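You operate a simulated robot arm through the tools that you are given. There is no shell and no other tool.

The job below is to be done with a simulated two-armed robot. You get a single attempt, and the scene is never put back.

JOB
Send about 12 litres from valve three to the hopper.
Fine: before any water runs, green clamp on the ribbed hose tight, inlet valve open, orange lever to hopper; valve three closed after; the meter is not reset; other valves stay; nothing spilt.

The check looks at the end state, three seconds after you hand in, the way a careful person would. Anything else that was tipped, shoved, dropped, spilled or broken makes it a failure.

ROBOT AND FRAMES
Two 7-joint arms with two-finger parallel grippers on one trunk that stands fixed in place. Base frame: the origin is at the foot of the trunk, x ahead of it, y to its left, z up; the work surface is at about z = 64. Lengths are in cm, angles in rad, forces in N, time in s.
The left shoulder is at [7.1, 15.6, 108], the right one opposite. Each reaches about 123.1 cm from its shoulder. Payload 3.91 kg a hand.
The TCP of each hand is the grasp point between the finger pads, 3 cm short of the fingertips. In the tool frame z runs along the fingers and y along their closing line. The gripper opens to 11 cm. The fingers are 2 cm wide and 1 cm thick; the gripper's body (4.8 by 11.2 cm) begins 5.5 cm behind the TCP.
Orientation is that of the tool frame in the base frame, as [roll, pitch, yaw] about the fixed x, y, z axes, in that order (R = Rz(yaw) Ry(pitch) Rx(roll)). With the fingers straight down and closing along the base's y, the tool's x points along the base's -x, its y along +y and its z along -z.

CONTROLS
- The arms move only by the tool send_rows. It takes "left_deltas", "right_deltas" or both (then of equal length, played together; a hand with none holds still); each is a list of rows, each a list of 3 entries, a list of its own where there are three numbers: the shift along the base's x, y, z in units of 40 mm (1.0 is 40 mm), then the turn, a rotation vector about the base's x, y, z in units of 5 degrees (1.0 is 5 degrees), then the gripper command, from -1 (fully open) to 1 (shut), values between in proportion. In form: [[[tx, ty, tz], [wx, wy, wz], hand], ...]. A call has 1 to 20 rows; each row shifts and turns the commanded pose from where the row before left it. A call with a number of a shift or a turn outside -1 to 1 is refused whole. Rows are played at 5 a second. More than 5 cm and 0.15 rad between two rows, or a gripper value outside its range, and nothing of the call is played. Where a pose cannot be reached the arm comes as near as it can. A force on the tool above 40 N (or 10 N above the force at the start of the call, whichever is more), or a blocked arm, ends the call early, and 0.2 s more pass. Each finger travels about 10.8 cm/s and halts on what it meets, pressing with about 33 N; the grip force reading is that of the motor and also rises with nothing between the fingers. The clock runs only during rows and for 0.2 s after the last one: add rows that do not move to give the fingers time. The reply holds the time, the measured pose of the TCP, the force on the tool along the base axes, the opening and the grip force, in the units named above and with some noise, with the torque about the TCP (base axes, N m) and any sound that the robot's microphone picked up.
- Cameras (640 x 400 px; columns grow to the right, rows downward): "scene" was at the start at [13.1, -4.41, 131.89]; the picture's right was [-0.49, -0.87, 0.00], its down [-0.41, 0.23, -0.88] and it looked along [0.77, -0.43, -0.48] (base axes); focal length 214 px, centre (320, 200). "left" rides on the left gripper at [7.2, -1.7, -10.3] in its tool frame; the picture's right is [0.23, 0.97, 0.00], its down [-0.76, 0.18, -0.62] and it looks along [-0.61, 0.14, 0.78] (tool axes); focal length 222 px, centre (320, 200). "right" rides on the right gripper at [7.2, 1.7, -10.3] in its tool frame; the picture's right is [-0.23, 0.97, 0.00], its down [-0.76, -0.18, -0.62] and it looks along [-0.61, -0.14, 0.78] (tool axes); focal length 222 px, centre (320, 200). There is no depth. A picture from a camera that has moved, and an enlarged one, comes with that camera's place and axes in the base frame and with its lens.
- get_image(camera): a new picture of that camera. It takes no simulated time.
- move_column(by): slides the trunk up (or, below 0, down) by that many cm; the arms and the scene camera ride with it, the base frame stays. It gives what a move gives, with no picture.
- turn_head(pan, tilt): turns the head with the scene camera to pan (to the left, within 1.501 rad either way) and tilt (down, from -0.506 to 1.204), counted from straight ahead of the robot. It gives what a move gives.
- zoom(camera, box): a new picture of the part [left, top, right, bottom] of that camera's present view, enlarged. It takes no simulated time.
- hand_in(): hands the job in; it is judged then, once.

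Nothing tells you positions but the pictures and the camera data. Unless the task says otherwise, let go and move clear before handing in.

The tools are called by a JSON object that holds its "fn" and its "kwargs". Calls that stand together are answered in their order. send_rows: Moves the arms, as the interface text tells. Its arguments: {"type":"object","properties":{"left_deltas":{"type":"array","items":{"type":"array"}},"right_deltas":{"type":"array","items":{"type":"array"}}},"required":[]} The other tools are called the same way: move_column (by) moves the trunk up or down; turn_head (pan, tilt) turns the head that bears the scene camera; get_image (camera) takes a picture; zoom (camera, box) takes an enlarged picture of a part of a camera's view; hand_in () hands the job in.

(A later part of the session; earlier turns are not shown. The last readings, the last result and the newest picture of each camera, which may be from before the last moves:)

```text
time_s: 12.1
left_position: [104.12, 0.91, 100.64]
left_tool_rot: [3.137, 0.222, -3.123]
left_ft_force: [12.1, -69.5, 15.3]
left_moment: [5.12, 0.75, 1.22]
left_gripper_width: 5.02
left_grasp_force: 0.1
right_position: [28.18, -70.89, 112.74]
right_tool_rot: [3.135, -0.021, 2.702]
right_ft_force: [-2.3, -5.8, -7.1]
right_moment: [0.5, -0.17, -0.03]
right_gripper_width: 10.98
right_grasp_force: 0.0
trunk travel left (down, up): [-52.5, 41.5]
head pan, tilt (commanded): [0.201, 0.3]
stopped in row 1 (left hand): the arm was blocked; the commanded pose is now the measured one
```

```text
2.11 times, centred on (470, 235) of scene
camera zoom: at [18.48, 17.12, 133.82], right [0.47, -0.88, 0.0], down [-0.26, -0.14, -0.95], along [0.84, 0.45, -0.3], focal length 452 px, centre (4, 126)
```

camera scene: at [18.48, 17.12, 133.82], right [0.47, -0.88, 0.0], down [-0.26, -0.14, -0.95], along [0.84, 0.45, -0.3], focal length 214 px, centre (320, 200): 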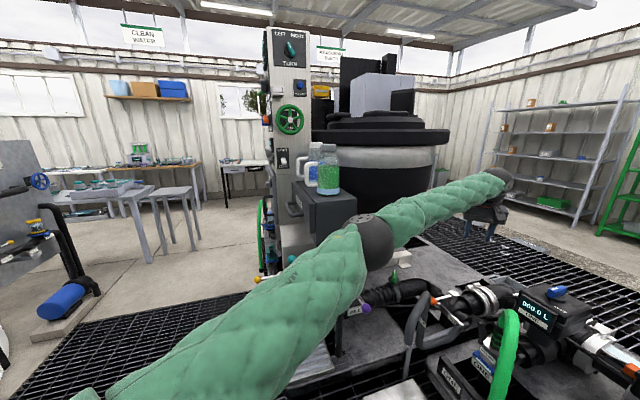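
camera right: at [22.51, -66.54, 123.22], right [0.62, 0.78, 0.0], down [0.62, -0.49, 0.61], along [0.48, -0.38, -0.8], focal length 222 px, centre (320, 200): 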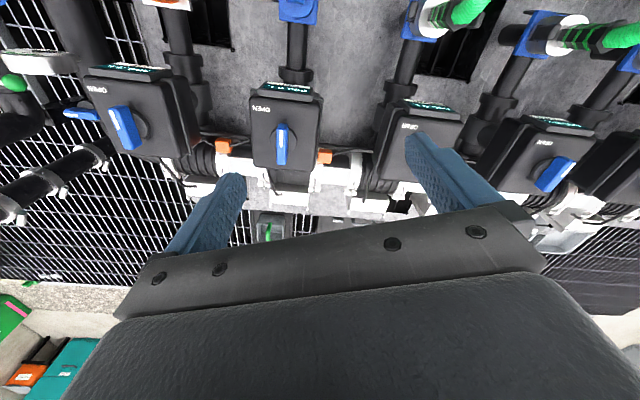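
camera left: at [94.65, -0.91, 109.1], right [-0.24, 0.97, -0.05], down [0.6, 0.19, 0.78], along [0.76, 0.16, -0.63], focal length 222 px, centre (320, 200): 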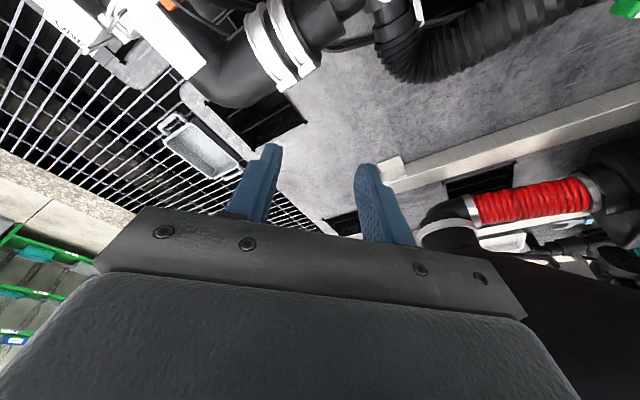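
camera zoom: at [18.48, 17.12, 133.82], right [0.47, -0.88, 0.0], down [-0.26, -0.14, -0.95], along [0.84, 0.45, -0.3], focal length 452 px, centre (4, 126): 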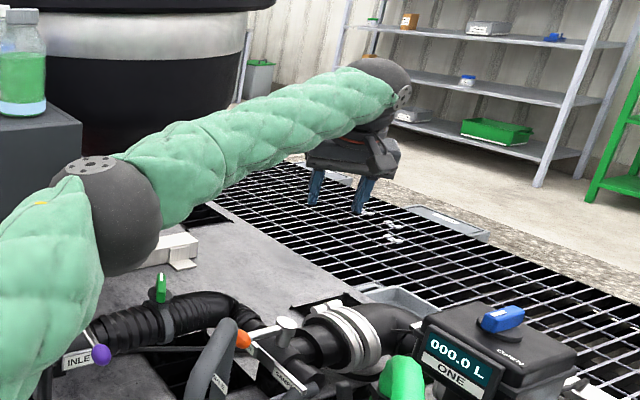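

Nothing appears knocked over: bottles stand on the box, hoses and levers look as before. I'll let a short moment pass with no commanded motion to see whether the trunk has settled.

{"fn": "send_rows", "kwargs": {"left_deltas": [[[0, 0, 0], [0, 0, 0], 0.09]]}}

{"fn": "get_image", "kwargs": {"camera": "scene"}}

{"fn": "get_image", "kwargs": {"camera": "left"}}

{"fn": "get_image", "kwargs": {"camera": "right"}}

```text
time_s: 12.4
left_position: [64.12, -63.92, 88.38]
left_tool_rot: [-3.097, 0.196, 2.428]
left_ft_force: [23.0, -63.8, 39.6]
left_moment: [4.91, 2.13, 0.25]
left_gripper_width: 5.04
left_grasp_force: 0.1
right_position: [-13.85, -84.69, 110.25]
right_tool_rot: [3.09, -0.011, 2.231]
right_ft_force: [4.2, 6.5, 0.8]
right_moment: [-0.53, 0.41, 0.01]
right_gripper_width: 10.99
right_grasp_force: 0.1
trunk travel left (down, up): [-52.5, 41.5]
head pan, tilt (commanded): [0.201, 0.3]
stopped in row 1 (left hand): the arm was blocked; the commanded pose is now the measured one
```

```text
taken
camera scene: at [19.5, -2.72, 133.96], right [0.01, -1.0, -0.04], down [-0.3, 0.03, -0.95], along [0.96, 0.02, -0.3], focal length 214 px, centre (320, 200)
```

scene: 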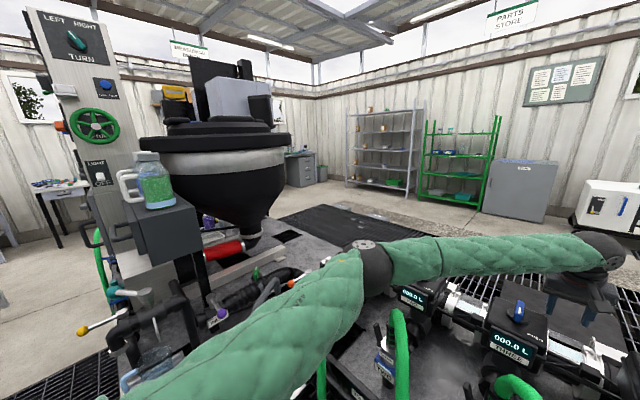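

```text
taken
camera left: at [56.3, -58.88, 97.1], right [0.48, 0.88, -0.09], down [0.61, -0.25, 0.75], along [0.64, -0.41, -0.65], focal length 222 px, centre (320, 200)
```

left: 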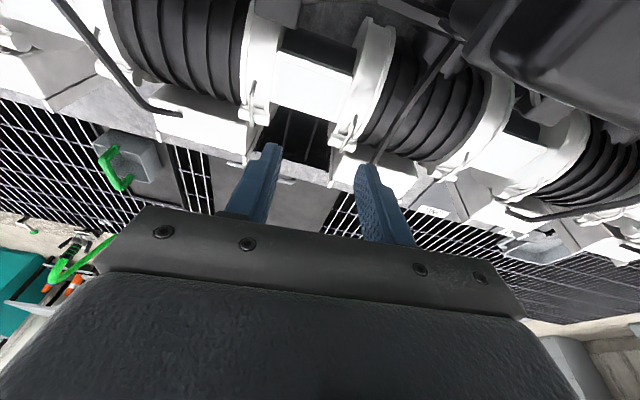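

```text
taken
camera right: at [-17.38, -78.47, 120.83], right [0.91, 0.42, 0.05], down [0.31, -0.74, 0.6], along [0.28, -0.53, -0.8], focal length 222 px, centre (320, 200)
```

right: 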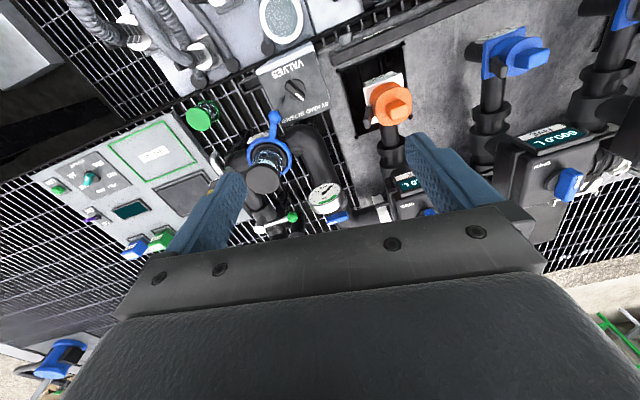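

The robot is still swinging (the left hand is now past the manifold at (64,-64,88)). The priority is to get both hands up and away from the equipment at once, so I raise both.

{"fn": "send_rows", "kwargs": {"left_deltas": [[[0, 0.4, 1], [0, 0, 0], 0.09], [[0, 0.4, 1], [0, 0, 0], 0.09], [[0, 0.4, 1], [0, 0, 0], 0.09], [[0, 0.4, 1], [0, 0, 0], 0.09]], "right_deltas": [[[0, 0, 0.6], [0, 0, 0], -1], [[0, 0, 0.6], [0, 0, 0], -1], [[0, 0, 0.6], [0, 0, 0], -1], [[0, 0, 0.6], [0, 0, 0], -1]]}}

{"fn": "get_image", "kwargs": {"camera": "scene"}}

{"fn": "get_image", "kwargs": {"camera": "left"}}

{"fn": "get_image", "kwargs": {"camera": "right"}}

```text
time_s: 12.8
left_position: [82.36, -34.79, 109.66]
left_tool_rot: [3.13, 0.398, 2.875]
left_ft_force: [0.1, -1.8, -2.7]
left_moment: [0.07, -0.02, 0.03]
left_gripper_width: 5.02
left_grasp_force: 0.0
right_position: [13.51, -83.13, 115.75]
right_tool_rot: [-3.126, 0.008, 2.696]
right_ft_force: [1.4, -1.0, 2.0]
right_moment: [0.09, 0.16, -0.02]
right_gripper_width: 10.97
right_grasp_force: 0.0
trunk travel left (down, up): [-52.5, 41.5]
head pan, tilt (commanded): [0.201, 0.3]
stopped in row 1 (left hand): the arm was blocked; the commanded pose is now the measured one
```

```text
taken
camera scene: at [17.54, -6.04, 134.35], right [0.01, -1.0, -0.04], down [-0.29, 0.04, -0.96], along [0.96, 0.02, -0.29], focal length 214 px, centre (320, 200)
```

scene: 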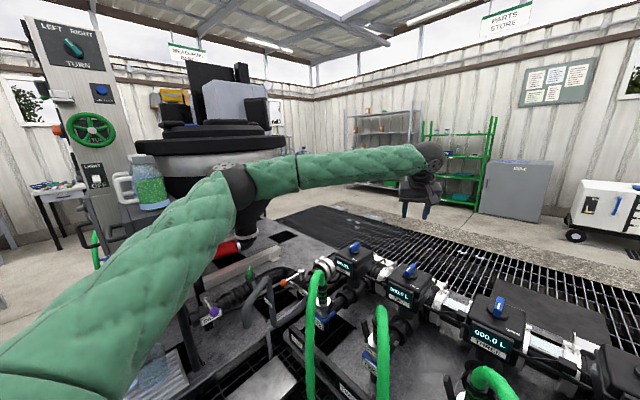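

```text
taken
camera left: at [71.52, -33.83, 116.21], right [0.05, 1.0, -0.08], down [0.49, 0.04, 0.87], along [0.87, -0.08, -0.48], focal length 222 px, centre (320, 200)
```

left: 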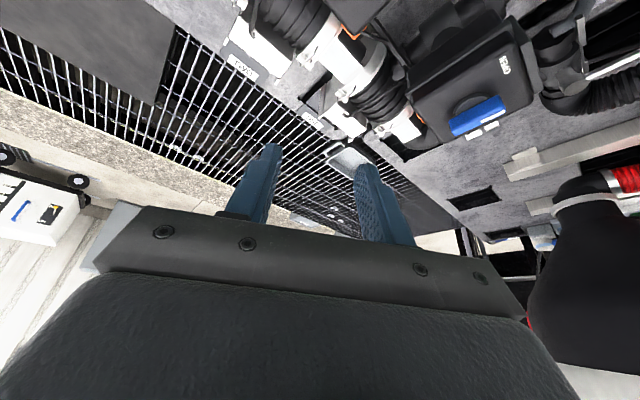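

```text
taken
camera right: at [7.67, -78.38, 125.92], right [0.63, 0.78, -0.01], down [0.61, -0.48, 0.63], along [0.49, -0.4, -0.77], focal length 222 px, centre (320, 200)
```

right: 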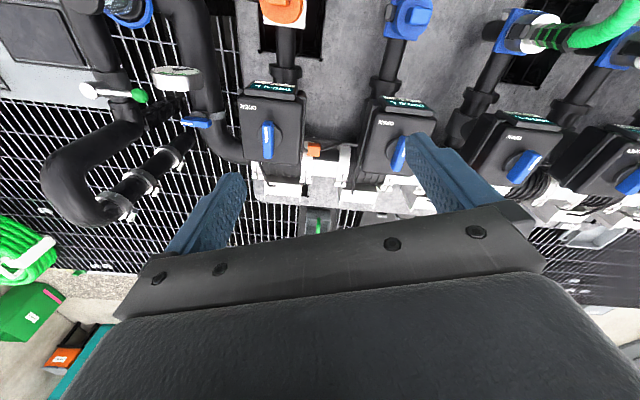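

The left hand is at a free height (82,-35,110), no contact force, and the swing is smaller. I'll continue raising it and see whether it settles.

{"fn": "send_rows", "kwargs": {"left_deltas": [[[0, 0, 0.3], [0, 0, 0], 0.09], [[0, 0, 0.3], [0, 0, 0], 0.09], [[0, 0, 0], [0, 0, 0], 0.09]], "right_deltas": [[[0, 0, 0], [0, 0, 0], -1], [[0, 0, 0], [0, 0, 0], -1], [[0, 0, 0], [0, 0, 0], -1]]}}

{"fn": "get_image", "kwargs": {"camera": "scene"}}

```text
time_s: 13.1
left_position: [83.81, -9.07, 111.16]
left_tool_rot: [-3.102, 0.411, -3.139]
left_ft_force: [6.4, -0.6, -0.3]
left_moment: [0.05, 0.4, -0.05]
left_gripper_width: 5.02
left_grasp_force: 0.1
right_position: [27.85, -72.64, 117.88]
right_tool_rot: [-3.089, 0.01, 2.971]
right_ft_force: [2.7, 2.8, -0.5]
right_moment: [-0.24, 0.27, 0.0]
right_gripper_width: 11.03
right_grasp_force: 0.1
trunk travel left (down, up): [-52.5, 41.5]
head pan, tilt (commanded): [0.201, 0.3]
stopped in row 1 (left hand): the arm was blocked; the commanded pose is now the measured one
```

```text
taken
camera scene: at [14.81, 1.52, 133.55], right [0.38, -0.92, 0.01], down [-0.29, -0.13, -0.95], along [0.88, 0.36, -0.32], focal length 214 px, centre (320, 200)
```

scene: 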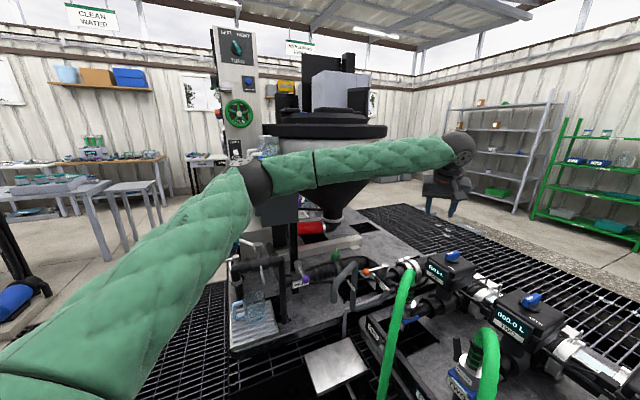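

The swing is damping, now near (84,-9,111) with no contact. I'll keep holding.

{"fn": "send_rows", "kwargs": {"left_deltas": [[[0, 0, 0], [0, 0, 0], 0.09]], "right_deltas": [[[0, 0, 0], [0, 0, 0], -1]]}}

{"fn": "get_image", "kwargs": {"camera": "scene"}}

```text
time_s: 13.4
left_position: [76.08, -36.14, 113.37]
left_tool_rot: [-3.136, 0.44, 2.749]
left_ft_force: [-0.1, 1.9, 0.9]
left_moment: [-0.08, -0.07, -0.02]
left_gripper_width: 5.02
left_grasp_force: 0.1
right_position: [0.6, -74.8, 116.42]
right_tool_rot: [-3.133, 0.036, 2.575]
right_ft_force: [-4.0, -0.4, 0.5]
right_moment: [0.08, -0.3, -0.01]
right_gripper_width: 11.0
right_grasp_force: 0.1
trunk travel left (down, up): [-52.5, 41.5]
head pan, tilt (commanded): [0.201, 0.3]
stopped in row 1 (right hand): the arm was blocked; the commanded pose is now the measured one
```

```text
taken
camera scene: at [10.53, -3.32, 134.05], right [0.18, -0.98, -0.02], down [-0.28, -0.03, -0.96], along [0.94, 0.17, -0.28], focal length 214 px, centre (320, 200)
```

scene: 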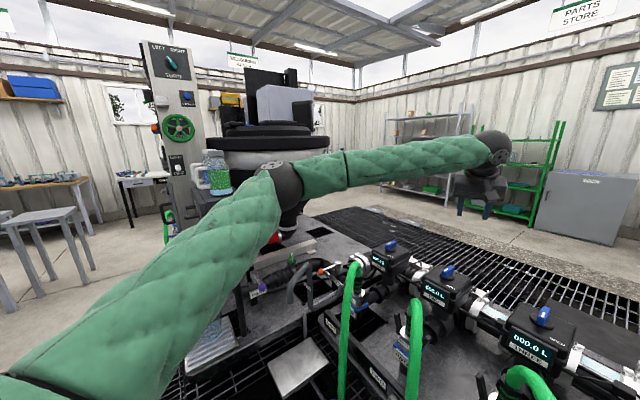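

Still swaying a little with no contact. I'll use a head turn to let a longer stretch pass without re-basing the commands.

{"fn": "turn_head", "kwargs": {"pan": 0.1, "tilt": 0.45}}

{"fn": "get_image", "kwargs": {"camera": "scene"}}

```text
time_s: 14.1
left_position: [79.91, -27.69, 112.33]
left_tool_rot: [-3.119, 0.426, 2.853]
left_ft_force: [0.1, 2.7, -1.0]
left_moment: [-0.13, 0.07, -0.06]
left_gripper_width: 5.01
left_grasp_force: 0.0
right_position: [8.49, -73.44, 116.95]
right_tool_rot: [-3.114, 0.022, 2.675]
right_ft_force: [2.7, 0.7, 0.2]
right_moment: [-0.05, 0.15, -0.01]
right_gripper_width: 11.03
right_grasp_force: 0.1
trunk travel left (down, up): [-52.5, 41.5]
head pan, tilt (commanded): [0.099, 0.45]
```

```text
taken
camera scene: at [14.31, 1.7, 132.32], right [0.09, -1.0, 0.0], down [-0.43, -0.04, -0.9], along [0.9, 0.08, -0.44], focal length 214 px, centre (320, 200)
```

scene: 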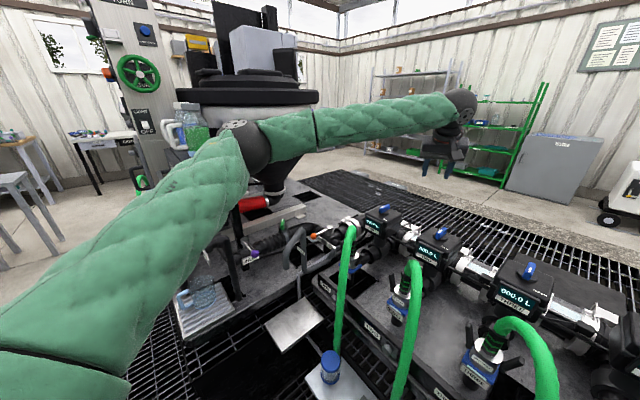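

It has nearly settled (camera back to its normal place). One more head move to confirm, and I'll inspect the whole area for anything displaced.

{"fn": "turn_head", "kwargs": {"pan": 0.1, "tilt": 0.6}}

{"fn": "get_image", "kwargs": {"camera": "scene"}}

{"fn": "zoom", "kwargs": {"camera": "scene", "box": [120, 60, 300, 200]}}

{"fn": "get_image", "kwargs": {"camera": "left"}}

{"fn": "get_image", "kwargs": {"camera": "right"}}

```text
time_s: 14.8
left_position: [80.09, -28.36, 112.2]
left_tool_rot: [-3.122, 0.425, 2.849]
left_ft_force: [-0.3, -0.7, -0.7]
left_moment: [0.0, 0.04, -0.01]
left_gripper_width: 4.99
left_grasp_force: 0.1
right_position: [8.92, -74.13, 116.86]
right_tool_rot: [-3.116, 0.021, 2.675]
right_ft_force: [-0.2, 0.2, -0.5]
right_moment: [-0.04, -0.02, 0.0]
right_gripper_width: 11.03
right_grasp_force: 0.0
trunk travel left (down, up): [-52.5, 41.5]
head pan, tilt (commanded): [0.099, 0.6]
```

```text
taken
camera scene: at [14.0, 0.93, 130.94], right [0.1, -0.99, 0.0], down [-0.56, -0.06, -0.82], along [0.82, 0.08, -0.57], focal length 214 px, centre (320, 200)
```

scene: 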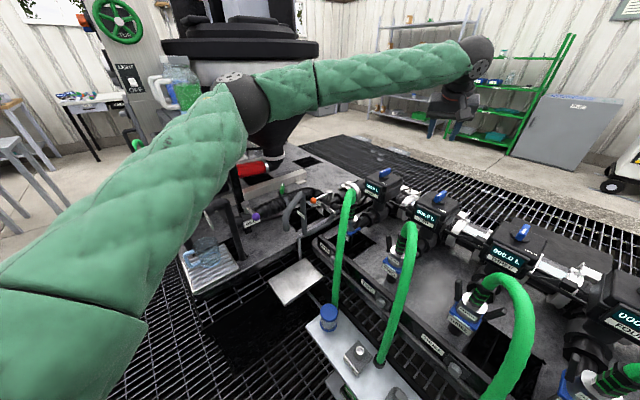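

```text
2.86 times, centred on (210, 130) of scene
camera zoom: at [14.0, 0.93, 130.94], right [0.1, -0.99, 0.0], down [-0.56, -0.06, -0.82], along [0.82, 0.08, -0.57], focal length 613 px, centre (634, 400)
```

zoom: 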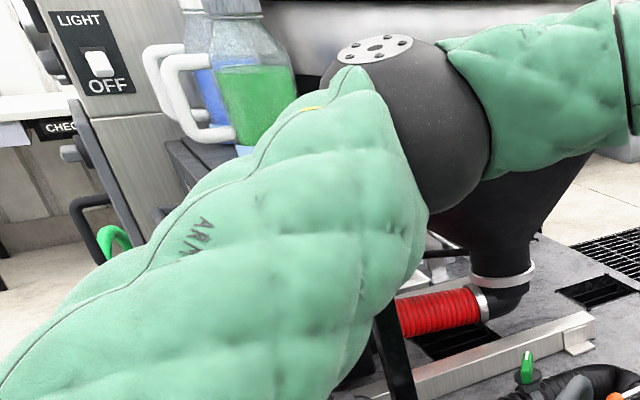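

```text
taken
camera left: at [69.28, -26.56, 118.5], right [0.09, 0.99, -0.11], down [0.47, 0.05, 0.88], along [0.88, -0.13, -0.46], focal length 222 px, centre (320, 200)
```

left: 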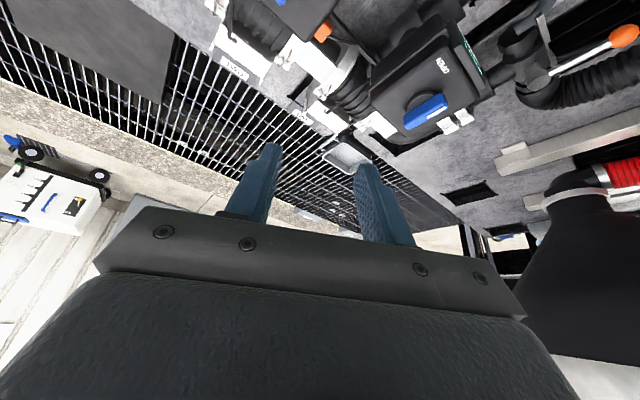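

```text
taken
camera right: at [3.03, -69.05, 126.98], right [0.64, 0.77, -0.02], down [0.6, -0.48, 0.64], along [0.48, -0.42, -0.77], focal length 222 px, centre (320, 200)
```

right: 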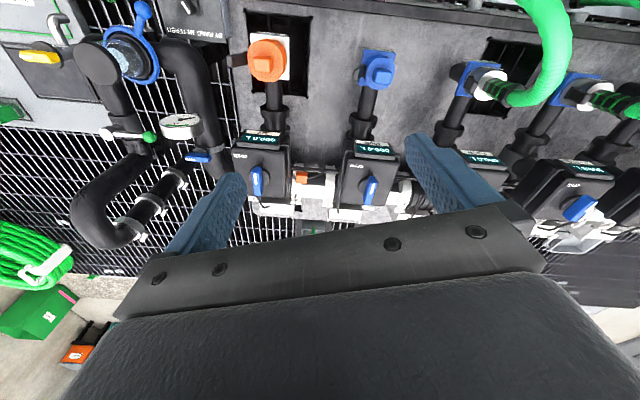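

Everything has settled and the meters still read 000.0; the likely cause is the left elbow meeting the RINSE pipe/teal lever while reaching low. I'll raise the trunk so that the elbows stay well above the equipment, then check the teal lever.

{"fn": "move_column", "kwargs": {"by": 15}}

{"fn": "get_image", "kwargs": {"camera": "scene"}}

```text
time_s: 16.6
left_position: [80.0, -28.28, 127.15]
left_tool_rot: [-3.125, 0.425, 2.849]
left_ft_force: [0.0, -0.8, -0.7]
left_moment: [0.04, -0.03, -0.01]
left_gripper_width: 5.0
left_grasp_force: 0.0
right_position: [8.66, -74.08, 131.79]
right_tool_rot: [-3.117, 0.023, 2.677]
right_ft_force: [-0.6, -0.3, -0.7]
right_moment: [-0.02, -0.03, -0.02]
right_gripper_width: 11.01
right_grasp_force: 0.0
trunk travel left (down, up): [-67.5, 26.5]
head pan, tilt (commanded): [0.099, 0.6]
```

```text
taken
camera scene: at [13.94, 0.85, 145.93], right [0.1, -1.0, 0.0], down [-0.56, -0.06, -0.82], along [0.82, 0.08, -0.57], focal length 214 px, centre (320, 200)
```

scene: 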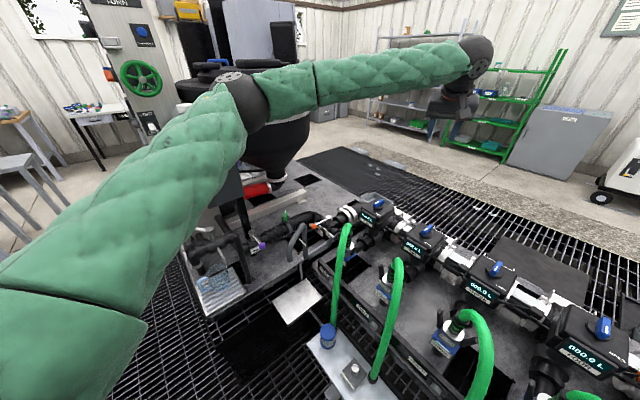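

The raise went smoothly. Now I bring the left hand back toward centre with fingers turned straight down again, in small steps.

{"fn": "send_rows", "kwargs": {"left_deltas": [[[-0.4, 0.6, 0], [0, 0, 0.84], 0.09], [[-0.4, 0.6, 0], [0, 0, 0.84], 0.09], [[-0.4, 0.6, 0], [0, 0, 0.84], 0.09], [[-0.4, 0.6, 0], [0, 0, 0.84], 0.09], [[-0.4, 0.6, 0], [0, 0.974, 0], 0.09], [[-0.4, 0.6, 0], [0, 0.974, 0], 0.09], [[-0.4, 0.6, 0], [0, 0.974, 0], 0.09], [[-0.4, 0.6, 0], [0, 0.974, 0], 0.09], [[-0.4, 0.6, 0], [0, 0.974, 0], 0.09], [[0, 0, 0], [0, 0, 0], 0.09]]}}

{"fn": "get_image", "kwargs": {"camera": "scene"}}

{"fn": "get_image", "kwargs": {"camera": "left"}}

```text
time_s: 18.8
left_position: [65.53, -6.8, 127.18]
left_tool_rot: [-3.125, -0.001, -3.141]
left_ft_force: [1.2, 0.0, 0.1]
left_moment: [0.01, -0.01, 0.01]
left_gripper_width: 4.98
left_grasp_force: 0.1
right_position: [8.68, -74.09, 131.79]
right_tool_rot: [-3.118, 0.023, 2.675]
right_ft_force: [0.3, -0.4, 0.7]
right_moment: [0.03, 0.01, 0.0]
right_gripper_width: 11.01
right_grasp_force: 0.1
trunk travel left (down, up): [-67.5, 26.5]
head pan, tilt (commanded): [0.099, 0.6]
```

```text
taken
camera scene: at [13.93, 0.78, 145.94], right [0.1, -1.0, 0.0], down [-0.56, -0.06, -0.82], along [0.82, 0.08, -0.57], focal length 214 px, centre (320, 200)
```

scene: 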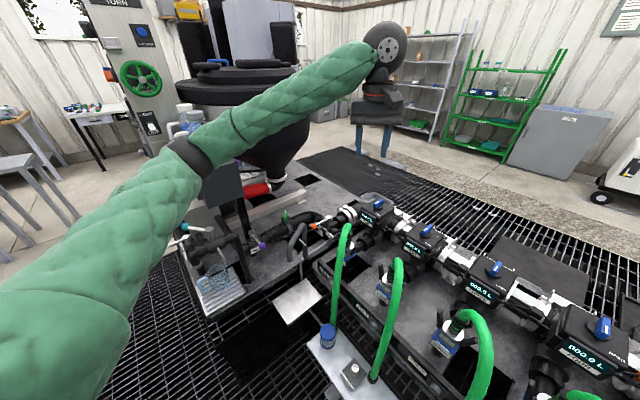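

```text
taken
camera left: at [58.29, -8.21, 137.49], right [-0.23, 0.97, -0.02], down [0.76, 0.19, 0.62], along [0.61, 0.13, -0.78], focal length 222 px, centre (320, 200)
```

left: 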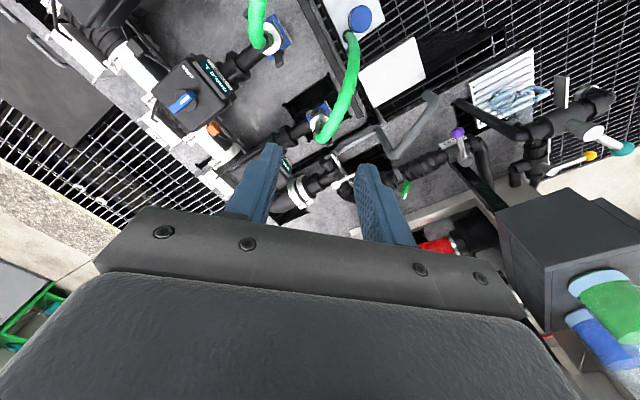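

The hand is now straight down at (65.5,-7,127). I check the teal and yellow levers and the bottles against the earlier view.

{"fn": "zoom", "kwargs": {"camera": "left", "box": [440, 60, 640, 220]}}

{"fn": "zoom", "kwargs": {"camera": "scene", "box": [150, 200, 310, 320]}}

{"fn": "zoom", "kwargs": {"camera": "left", "box": [120, 40, 300, 200]}}

```text
2.50 times, centred on (540, 140) of left
camera zoom: at [58.29, -8.21, 137.49], right [-0.23, 0.97, -0.02], down [0.76, 0.19, 0.62], along [0.61, 0.13, -0.78], focal length 555 px, centre (-230, 350)
```

zoom: 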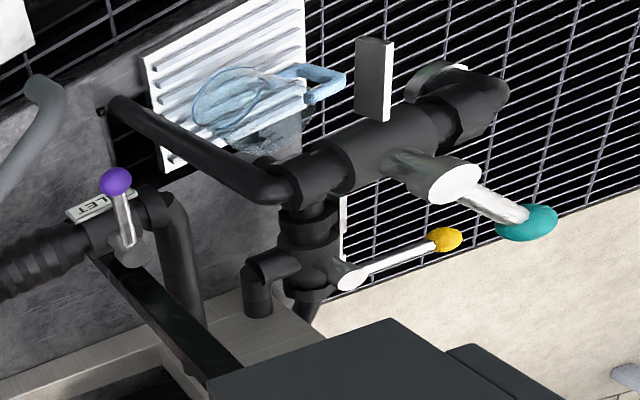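

```text
3.33 times, centred on (230, 260) of scene
camera zoom: at [13.93, 0.78, 145.94], right [0.1, -1.0, 0.0], down [-0.56, -0.06, -0.82], along [0.82, 0.08, -0.57], focal length 715 px, centre (620, 0)
```

zoom: 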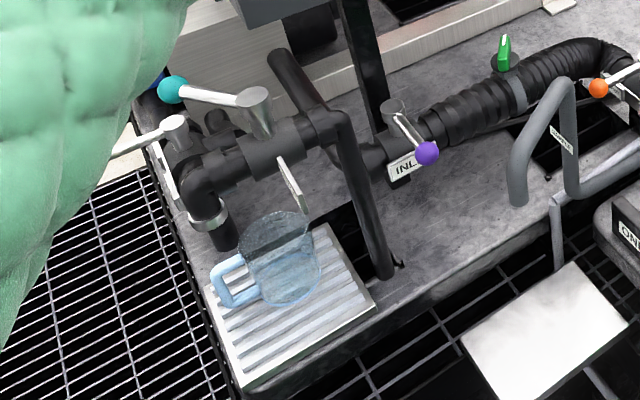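

```text
2.50 times, centred on (210, 120) of left
camera zoom: at [58.29, -8.21, 137.49], right [-0.23, 0.97, -0.02], down [0.76, 0.19, 0.62], along [0.61, 0.13, -0.78], focal length 555 px, centre (595, 400)
```

zoom: 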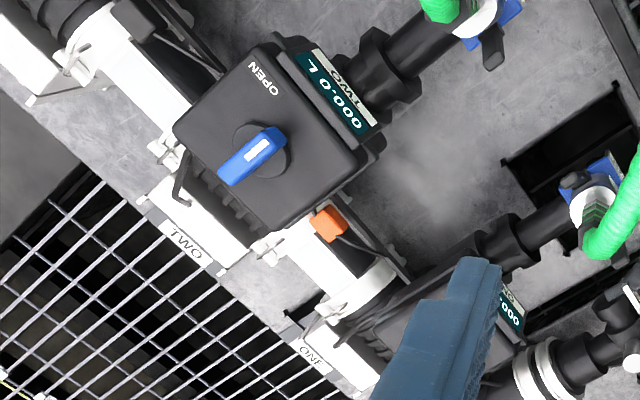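

The teal RINSE lever was knocked about 34° (knob from about (68,48) to (63,50.5)); its pivot is near (61.5,41,99). I'll put it back to where it was; everything else looks unchanged. First I raise the trunk further so elbows clear everything.

{"fn": "move_column", "kwargs": {"by": 18}}

{"fn": "get_image", "kwargs": {"camera": "scene"}}

```text
time_s: 20.8
left_position: [65.65, -6.61, 145.09]
left_tool_rot: [-3.125, 0.0, 3.141]
left_ft_force: [0.0, 0.7, 0.3]
left_moment: [0.01, -0.02, -0.04]
left_gripper_width: 5.01
left_grasp_force: 0.3
right_position: [8.81, -74.03, 149.75]
right_tool_rot: [-3.117, 0.023, 2.675]
right_ft_force: [-0.3, -0.2, 0.5]
right_moment: [0.0, -0.01, 0.0]
right_gripper_width: 11.0
right_grasp_force: 0.0
trunk travel left (down, up): [-85.5, 8.5]
head pan, tilt (commanded): [0.099, 0.6]
```

```text
taken
camera scene: at [13.94, 0.87, 163.93], right [0.1, -1.0, 0.0], down [-0.56, -0.06, -0.82], along [0.82, 0.08, -0.57], focal length 214 px, centre (320, 200)
```

scene: 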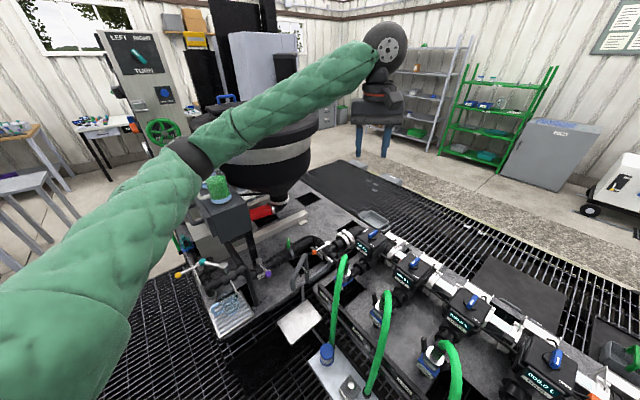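

The view is much clearer now. I'll move the left hand over to above the near side of the teal lever at a safe height.

{"fn": "send_rows", "kwargs": {"left_deltas": [[[-0.3, 0.9, -0.4], [0, 0, 0], 0.09], [[-0.3, 0.9, -0.4], [0, 0, 0], 0.09], [[-0.3, 0.9, -0.4], [0, 0, 0], 0.09], [[-0.3, 0.9, -0.4], [0, 0, 0], 0.09], [[-0.3, 0.9, -0.4], [0, 0, 0], 0.09], [[-0.3, 0.9, -0.4], [0, 0, 0], 0.09], [[-0.3, 0.9, -0.4], [0, 0, 0], 0.09], [[-0.3, 0.9, -0.4], [0, 0, 0], 0.09], [[-0.3, 0.9, -0.4], [0, 0, 0], 0.09], [[-0.3, 0.9, -0.4], [0, 0, 0], 0.09], [[-0.3, 0.9, -0.4], [0, 0, 0], 0.09], [[-0.3, 0.9, -0.4], [0, 0, 0], 0.09], [[0, 0, 0], [0, 0, 0], 0.09]]}}

{"fn": "get_image", "kwargs": {"camera": "scene"}}

{"fn": "get_image", "kwargs": {"camera": "left"}}

```text
time_s: 23.6
left_position: [51.08, 36.53, 126.09]
left_tool_rot: [-3.125, -0.001, 3.141]
left_ft_force: [0.7, -1.0, 0.3]
left_moment: [-0.01, 0.02, -0.04]
left_gripper_width: 5.02
left_grasp_force: 0.0
right_position: [8.63, -74.13, 149.74]
right_tool_rot: [-3.117, 0.02, 2.677]
right_ft_force: [0.8, -0.3, -0.3]
right_moment: [0.02, 0.02, -0.02]
right_gripper_width: 10.98
right_grasp_force: 0.1
trunk travel left (down, up): [-85.5, 8.5]
head pan, tilt (commanded): [0.099, 0.6]
```

```text
taken
camera scene: at [14.03, 0.82, 163.94], right [0.1, -0.99, 0.0], down [-0.56, -0.06, -0.82], along [0.82, 0.08, -0.57], focal length 214 px, centre (320, 200)
```

scene: 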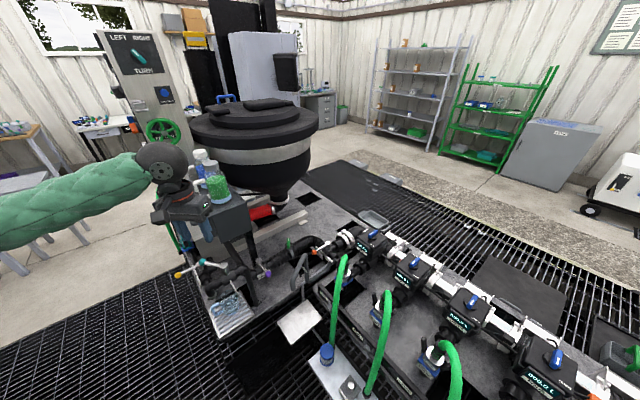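

```text
taken
camera left: at [43.83, 35.04, 136.39], right [-0.23, 0.97, -0.02], down [0.76, 0.19, 0.62], along [0.61, 0.13, -0.78], focal length 222 px, centre (320, 200)
```

left: 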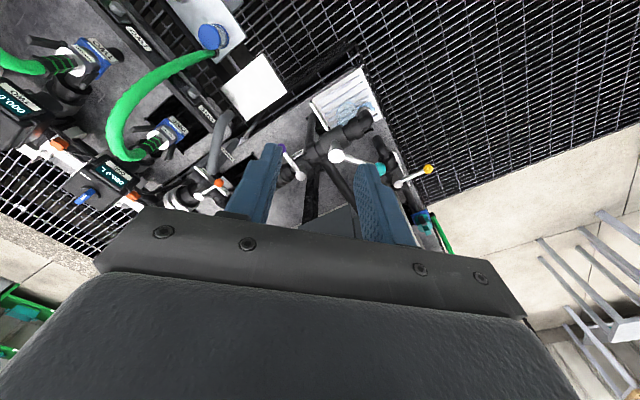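

Good and steady. Zooming in on the teal lever for precise placement.

{"fn": "zoom", "kwargs": {"camera": "left", "box": [300, 100, 440, 200]}}

{"fn": "zoom", "kwargs": {"camera": "scene", "box": [160, 230, 280, 330]}}

```text
4.00 times, centred on (370, 150) of left
camera zoom: at [43.83, 35.04, 136.39], right [-0.23, 0.97, -0.02], down [0.76, 0.19, 0.62], along [0.61, 0.13, -0.78], focal length 888 px, centre (120, 400)
```

zoom: 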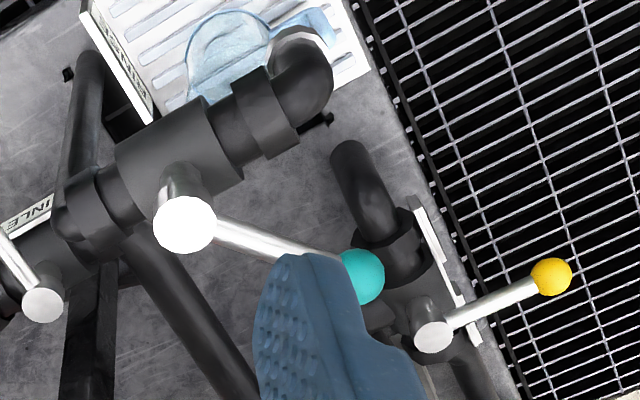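

```text
4.00 times, centred on (220, 280) of scene
camera zoom: at [14.03, 0.82, 163.94], right [0.1, -0.99, 0.0], down [-0.56, -0.06, -0.82], along [0.82, 0.08, -0.57], focal length 858 px, centre (720, -120)
```

zoom: 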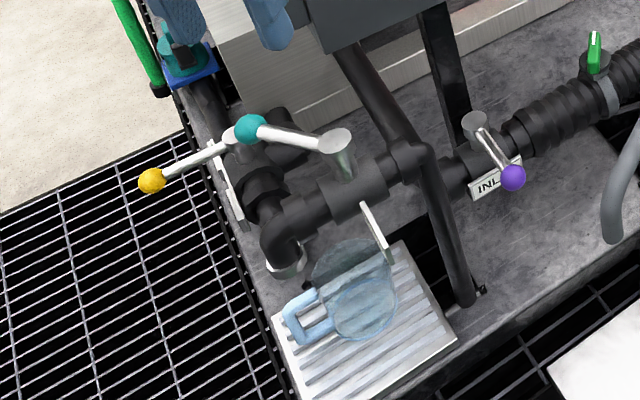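

Teal pivot is about (62.4,41.5), knob (63.5,50.8,97.7), so the lever stands at about 83° and should be at 45°. I'll use closed fingers as a poker from the robot's side, tips at about z 96; first to a staging point above.

{"fn": "send_rows", "kwargs": {"left_deltas": [[[0.325, 0.625, -0.7], [0, 0, 0], 1], [[0.325, 0.625, -0.7], [0, 0, 0], 1], [[0.325, 0.625, -0.7], [0, 0, 0], 1], [[0.325, 0.625, -0.7], [0, 0, 0], 1], [[0.325, 0.625, -0.7], [0, 0, 0], 1], [[0, 0, 0], [0, 0, 0], 1]]}}

{"fn": "get_image", "kwargs": {"camera": "left"}}

{"fn": "zoom", "kwargs": {"camera": "scene", "box": [140, 130, 300, 290]}}

```text
time_s: 25.0
left_position: [57.63, 48.95, 112.04]
left_tool_rot: [-3.124, 0.003, 3.141]
left_ft_force: [-0.2, 0.3, 1.7]
left_moment: [0.02, 0.01, -0.02]
left_gripper_width: 0.01
left_grasp_force: 32.7
right_position: [8.72, -73.97, 149.83]
right_tool_rot: [-3.115, 0.023, 2.676]
right_ft_force: [1.1, -0.3, -1.0]
right_moment: [0.04, -0.02, 0.01]
right_gripper_width: 11.02
right_grasp_force: 0.0
trunk travel left (down, up): [-85.5, 8.5]
head pan, tilt (commanded): [0.099, 0.6]
```

```text
taken
camera left: at [50.34, 47.51, 122.28], right [-0.23, 0.97, -0.02], down [0.76, 0.19, 0.62], along [0.61, 0.13, -0.78], focal length 222 px, centre (320, 200)
```

left: 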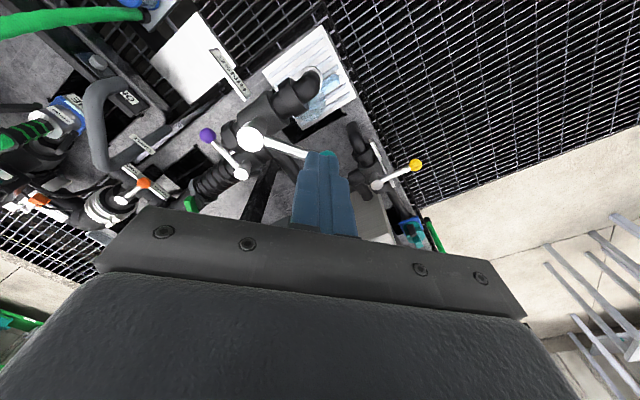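

```text
2.50 times, centred on (220, 210) of scene
camera zoom: at [13.85, 0.86, 163.95], right [0.1, -1.0, 0.0], down [-0.56, -0.06, -0.83], along [0.82, 0.08, -0.56], focal length 536 px, centre (570, 175)
```

zoom: 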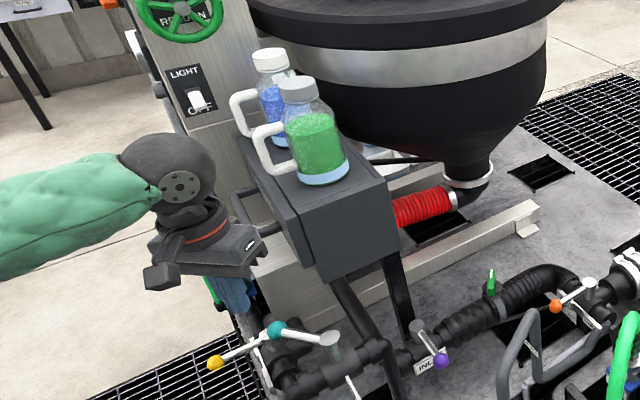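

Clear of the box. I'll lower the closed fingers to just beside the lever (tips about z 96).

{"fn": "send_rows", "kwargs": {"left_deltas": [[[0, 0, -0.8], [0, 0, 0], 1], [[0, 0, -0.8], [0, 0, 0], 1], [[0, 0, -0.8], [0, 0, 0], 1], [[0, 0, -0.75], [0, 0, 0], 1], [[0, 0, 0], [0, 0, 0], 1]]}}

{"fn": "get_image", "kwargs": {"camera": "left"}}

{"fn": "zoom", "kwargs": {"camera": "scene", "box": [160, 210, 280, 310]}}

```text
time_s: 26.2
left_position: [57.64, 49.01, 99.34]
left_tool_rot: [-3.124, 0.002, 3.141]
left_ft_force: [0.6, 1.2, 0.6]
left_moment: [-0.01, 0.03, 0.02]
left_gripper_width: 0.0
left_grasp_force: 32.8
right_position: [8.62, -73.97, 149.79]
right_tool_rot: [-3.119, 0.022, 2.677]
right_ft_force: [0.0, -0.8, 0.3]
right_moment: [0.03, 0.01, 0.02]
right_gripper_width: 11.01
right_grasp_force: 0.1
trunk travel left (down, up): [-85.5, 8.5]
head pan, tilt (commanded): [0.099, 0.6]
```

```text
taken
camera left: at [50.28, 47.55, 109.7], right [-0.23, 0.97, -0.02], down [0.76, 0.19, 0.62], along [0.61, 0.13, -0.78], focal length 222 px, centre (320, 200)
```

left: 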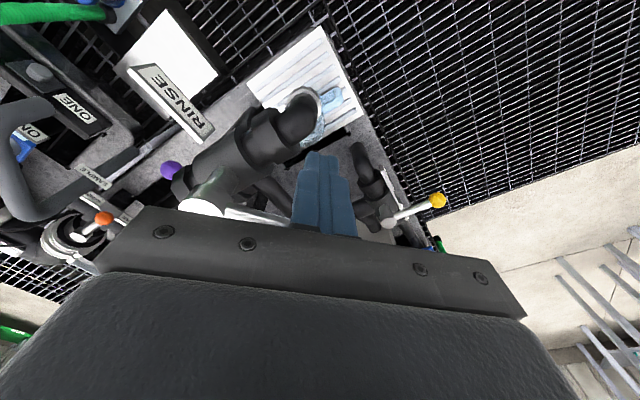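

```text
4.00 times, centred on (220, 260) of scene
camera zoom: at [13.86, 0.87, 163.95], right [0.1, -1.0, 0.0], down [-0.56, -0.06, -0.83], along [0.82, 0.08, -0.56], focal length 858 px, centre (720, -40)
```

zoom: 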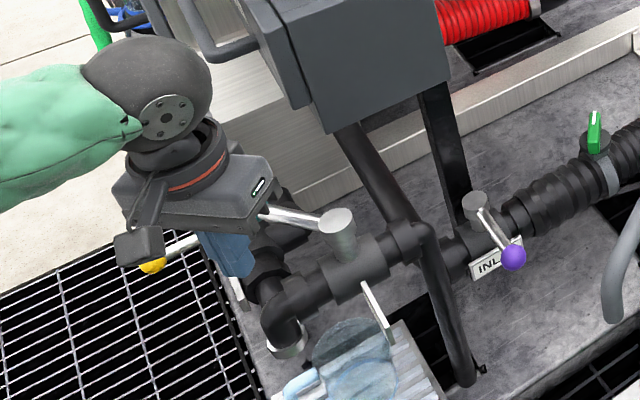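

Fingers are beside the lever on its near side. Now I push gently in +x in small steps and check.

{"fn": "send_rows", "kwargs": {"left_deltas": [[[0.4, 0, 0], [0, 0, 0], 1], [[0.4, 0, 0], [0, 0, 0], 1], [[0.3, 0, 0], [0, 0, 0], 1], [[0.3, -0.05, 0], [0, 0, 0], 1], [[0, 0, 0], [0, 0, 0], 1]]}}

{"fn": "zoom", "kwargs": {"camera": "left", "box": [160, 60, 480, 260]}}

{"fn": "zoom", "kwargs": {"camera": "scene", "box": [160, 210, 280, 310]}}

```text
time_s: 27.4
left_position: [63.49, 48.73, 99.42]
left_tool_rot: [-3.123, 0.0, -3.141]
left_ft_force: [-0.3, -0.2, -0.4]
left_moment: [-0.03, -0.01, 0.0]
left_gripper_width: 0.03
left_grasp_force: 33.5
right_position: [8.74, -73.94, 149.75]
right_tool_rot: [-3.118, 0.022, 2.676]
right_ft_force: [-0.1, 0.4, -0.6]
right_moment: [-0.02, 0.0, -0.01]
right_gripper_width: 11.02
right_grasp_force: 0.0
trunk travel left (down, up): [-85.5, 8.5]
head pan, tilt (commanded): [0.099, 0.6]
```

```text
2.00 times, centred on (320, 160) of left
camera zoom: at [56.07, 47.39, 109.68], right [-0.23, 0.97, -0.02], down [0.76, 0.19, 0.62], along [0.61, 0.13, -0.78], focal length 444 px, centre (320, 280)
```

zoom: 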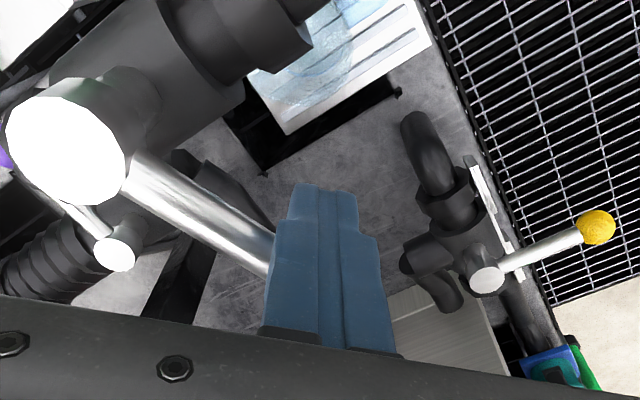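

```text
4.00 times, centred on (220, 260) of scene
camera zoom: at [13.86, 0.91, 163.95], right [0.1, -1.0, 0.0], down [-0.56, -0.06, -0.83], along [0.82, 0.08, -0.56], focal length 858 px, centre (720, -40)
```

zoom: 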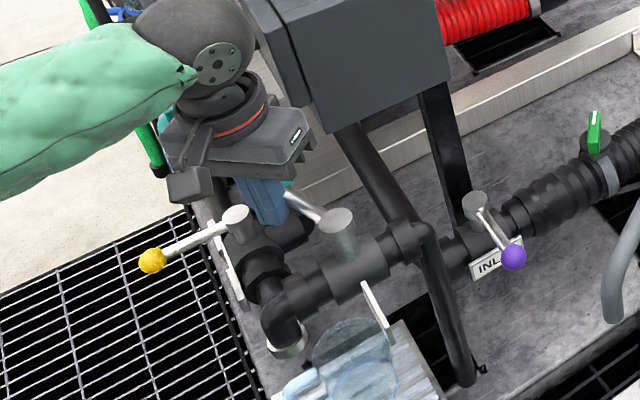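

The lever is moving easily, now about 67°. I'll push on to about 45°.

{"fn": "send_rows", "kwargs": {"left_deltas": [[[0.3, -0.1, 0], [0, 0, 0], 1], [[0.25, -0.12, 0], [0, 0, 0], 1], [[0, 0, 0], [0, 0, 0], 1]]}}

{"fn": "zoom", "kwargs": {"camera": "left", "box": [160, 60, 480, 260]}}

{"fn": "zoom", "kwargs": {"camera": "scene", "box": [160, 210, 280, 310]}}

```text
time_s: 28.2
left_position: [65.42, 47.87, 99.34]
left_tool_rot: [-3.124, 0.002, -3.14]
left_ft_force: [-0.4, -0.4, 0.1]
left_moment: [-0.01, 0.01, 0.0]
left_gripper_width: 0.0
left_grasp_force: 32.6
right_position: [8.73, -73.95, 149.8]
right_tool_rot: [-3.117, 0.022, 2.676]
right_ft_force: [0.3, 0.6, 0.3]
right_moment: [0.03, 0.03, 0.02]
right_gripper_width: 11.01
right_grasp_force: 0.0
trunk travel left (down, up): [-85.5, 8.5]
head pan, tilt (commanded): [0.099, 0.6]
```

```text
2.00 times, centred on (320, 160) of left
camera zoom: at [58.19, 46.5, 109.68], right [-0.23, 0.97, -0.02], down [0.76, 0.19, 0.62], along [0.61, 0.13, -0.78], focal length 444 px, centre (320, 280)
```

zoom: 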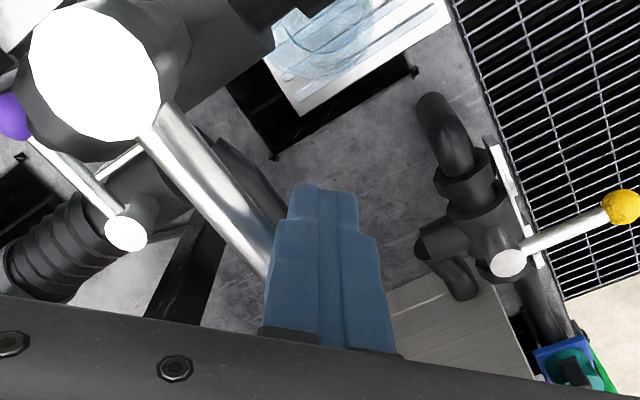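

```text
4.00 times, centred on (220, 260) of scene
camera zoom: at [13.86, 0.92, 163.95], right [0.1, -1.0, 0.0], down [-0.56, -0.06, -0.83], along [0.82, 0.08, -0.56], focal length 858 px, centre (720, -40)
```

zoom: 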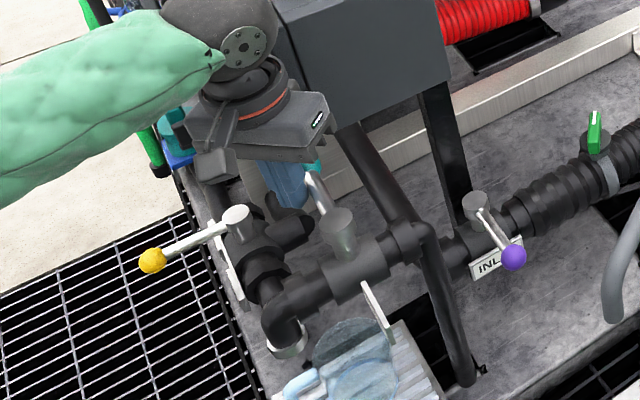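

The lever now reads about 45–49°. I'll back off from it, rise, and measure it properly.

{"fn": "send_rows", "kwargs": {"left_deltas": [[[-0.7, 0.1, 0], [0, 0, 0], 1], [[-0.7, 0.1, 0], [0, 0, 0], 1], [[-0.3, 0, 0.8], [0, 0, 0], 1], [[-0.3, -0.5, 0.9], [0, 0, 0], 1], [[-0.3, -0.5, 0.9], [0, 0, 0], 1], [[-0.3, -0.8, 0.9], [0, 0, 0], 1], [[-0.3, -0.8, 0.9], [0, 0, 0], 1], [[-0.3, -0.8, 0.8], [0, 0, 0], 1], [[0, 0, 0], [0, 0, 0], 1]]}}

{"fn": "zoom", "kwargs": {"camera": "left", "box": [280, 60, 520, 220]}}

{"fn": "zoom", "kwargs": {"camera": "scene", "box": [160, 210, 280, 310]}}

```text
time_s: 30.2
left_position: [52.73, 35.07, 120.19]
left_tool_rot: [-3.122, 0.0, 3.141]
left_ft_force: [0.2, -0.7, 0.2]
left_moment: [-0.03, -0.01, -0.02]
left_gripper_width: 0.0
left_grasp_force: 33.2
right_position: [8.65, -73.81, 149.86]
right_tool_rot: [-3.116, 0.023, 2.677]
right_ft_force: [-0.3, 0.1, 0.0]
right_moment: [-0.02, -0.01, -0.02]
right_gripper_width: 11.0
right_grasp_force: 0.1
trunk travel left (down, up): [-85.5, 8.5]
head pan, tilt (commanded): [0.099, 0.6]
```

```text
2.50 times, centred on (400, 140) of left
camera zoom: at [45.41, 33.63, 130.51], right [-0.23, 0.97, -0.02], down [0.76, 0.19, 0.62], along [0.61, 0.13, -0.78], focal length 555 px, centre (120, 350)
```

zoom: 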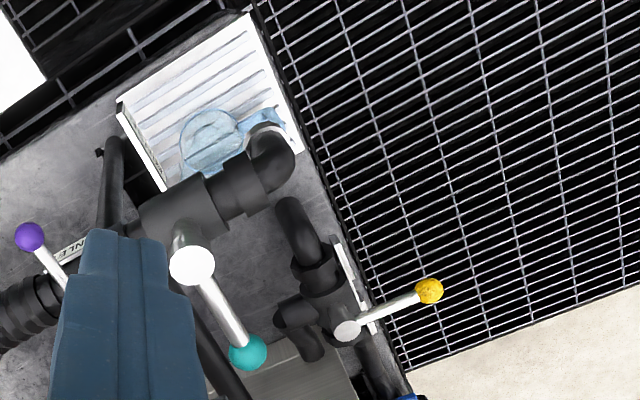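

```text
4.00 times, centred on (220, 260) of scene
camera zoom: at [13.87, 0.97, 163.95], right [0.1, -1.0, 0.0], down [-0.56, -0.06, -0.83], along [0.82, 0.08, -0.56], focal length 858 px, centre (720, -40)
```

zoom: 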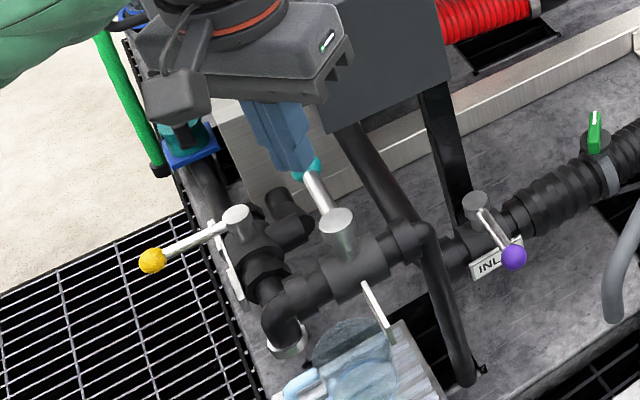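

The teal lever is back at 45° as it was at the start. For the inlet, clamp and orange lever the right arm, reaching in from the manifold side with its elbow high, keeps clear of the box and RINSE pipes. I'll move the left hand further aside and bring the right one forward high up.

{"fn": "send_rows", "kwargs": {"left_deltas": [[[-0.2, 0.4, 0.3], [0, 0, 0], 1], [[-0.2, 0.4, 0.3], [0, 0, 0], 1], [[-0.2, 0.4, 0.3], [0, 0, 0], 1], [[-0.2, 0.4, 0.3], [0, 0, 0], 1], [[-0.2, 0.4, 0.3], [0, 0, 0], 1], [[-0.2, 0.4, 0.3], [0, 0, 0], 1], [[-0.2, 0.4, 0.3], [0, 0, 0], 1], [[-0.2, 0.4, 0.3], [0, 0, 0], 1], [[0, 0, 0], [0, 0, 0], 1], [[0, 0, 0], [0, 0, 0], 1]], "right_deltas": [[[0.85, 0.85, -0.2], [0, 0, 0.53], -1], [[0.85, 0.85, -0.2], [0, 0, 0.53], -1], [[0.85, 0.85, -0.2], [0, 0, 0.53], -1], [[0.85, 0.85, -0.2], [0, 0, 0.53], -1], [[0.85, 0.85, -0.2], [0, 0, 0.53], -1], [[0.85, 0.85, -0.2], [0, 0, 0.53], -1], [[0.85, 0.85, -0.2], [0, 0, 0.53], -1], [[0.85, 0.85, -0.2], [0, 0, 0.53], -1], [[0.85, 0.85, -0.2], [0, 0, 0.53], -1], [[0.85, 0.85, -0.2], [0, 0, 0.53], -1]]}}

{"fn": "get_image", "kwargs": {"camera": "scene"}}

{"fn": "get_image", "kwargs": {"camera": "right"}}

```text
time_s: 32.4
left_position: [46.76, 47.83, 129.78]
left_tool_rot: [-3.121, -0.001, 3.141]
left_ft_force: [0.4, -0.1, -0.1]
left_moment: [0.03, 0.05, 0.02]
left_gripper_width: 0.01
left_grasp_force: 32.7
right_position: [42.74, -40.13, 141.53]
right_tool_rot: [-3.117, 0.021, 3.133]
right_ft_force: [0.2, -0.1, 0.6]
right_moment: [-0.01, 0.04, -0.01]
right_gripper_width: 10.97
right_grasp_force: 0.1
trunk travel left (down, up): [-85.5, 8.5]
head pan, tilt (commanded): [0.099, 0.6]
```

```text
taken
camera scene: at [14.37, 0.91, 163.9], right [0.1, -1.0, 0.0], down [-0.56, -0.06, -0.82], along [0.82, 0.08, -0.57], focal length 214 px, centre (320, 200)
```

scene: 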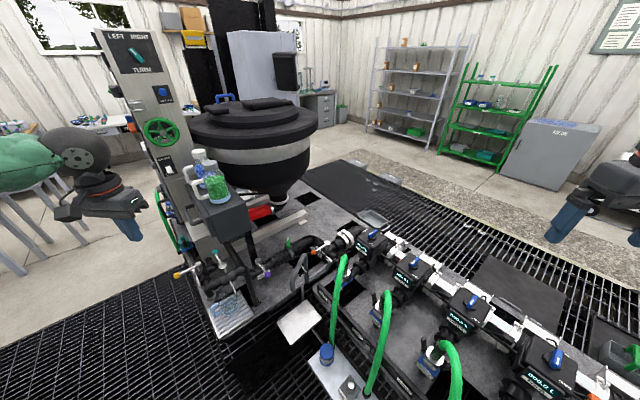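

```text
taken
camera right: at [35.25, -38.16, 151.72], right [0.23, 0.97, -0.02], down [0.75, -0.17, 0.64], along [0.62, -0.17, -0.77], focal length 222 px, centre (320, 200)
```

right: 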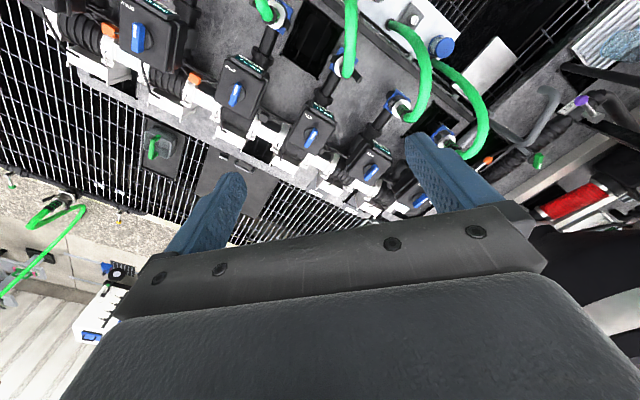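

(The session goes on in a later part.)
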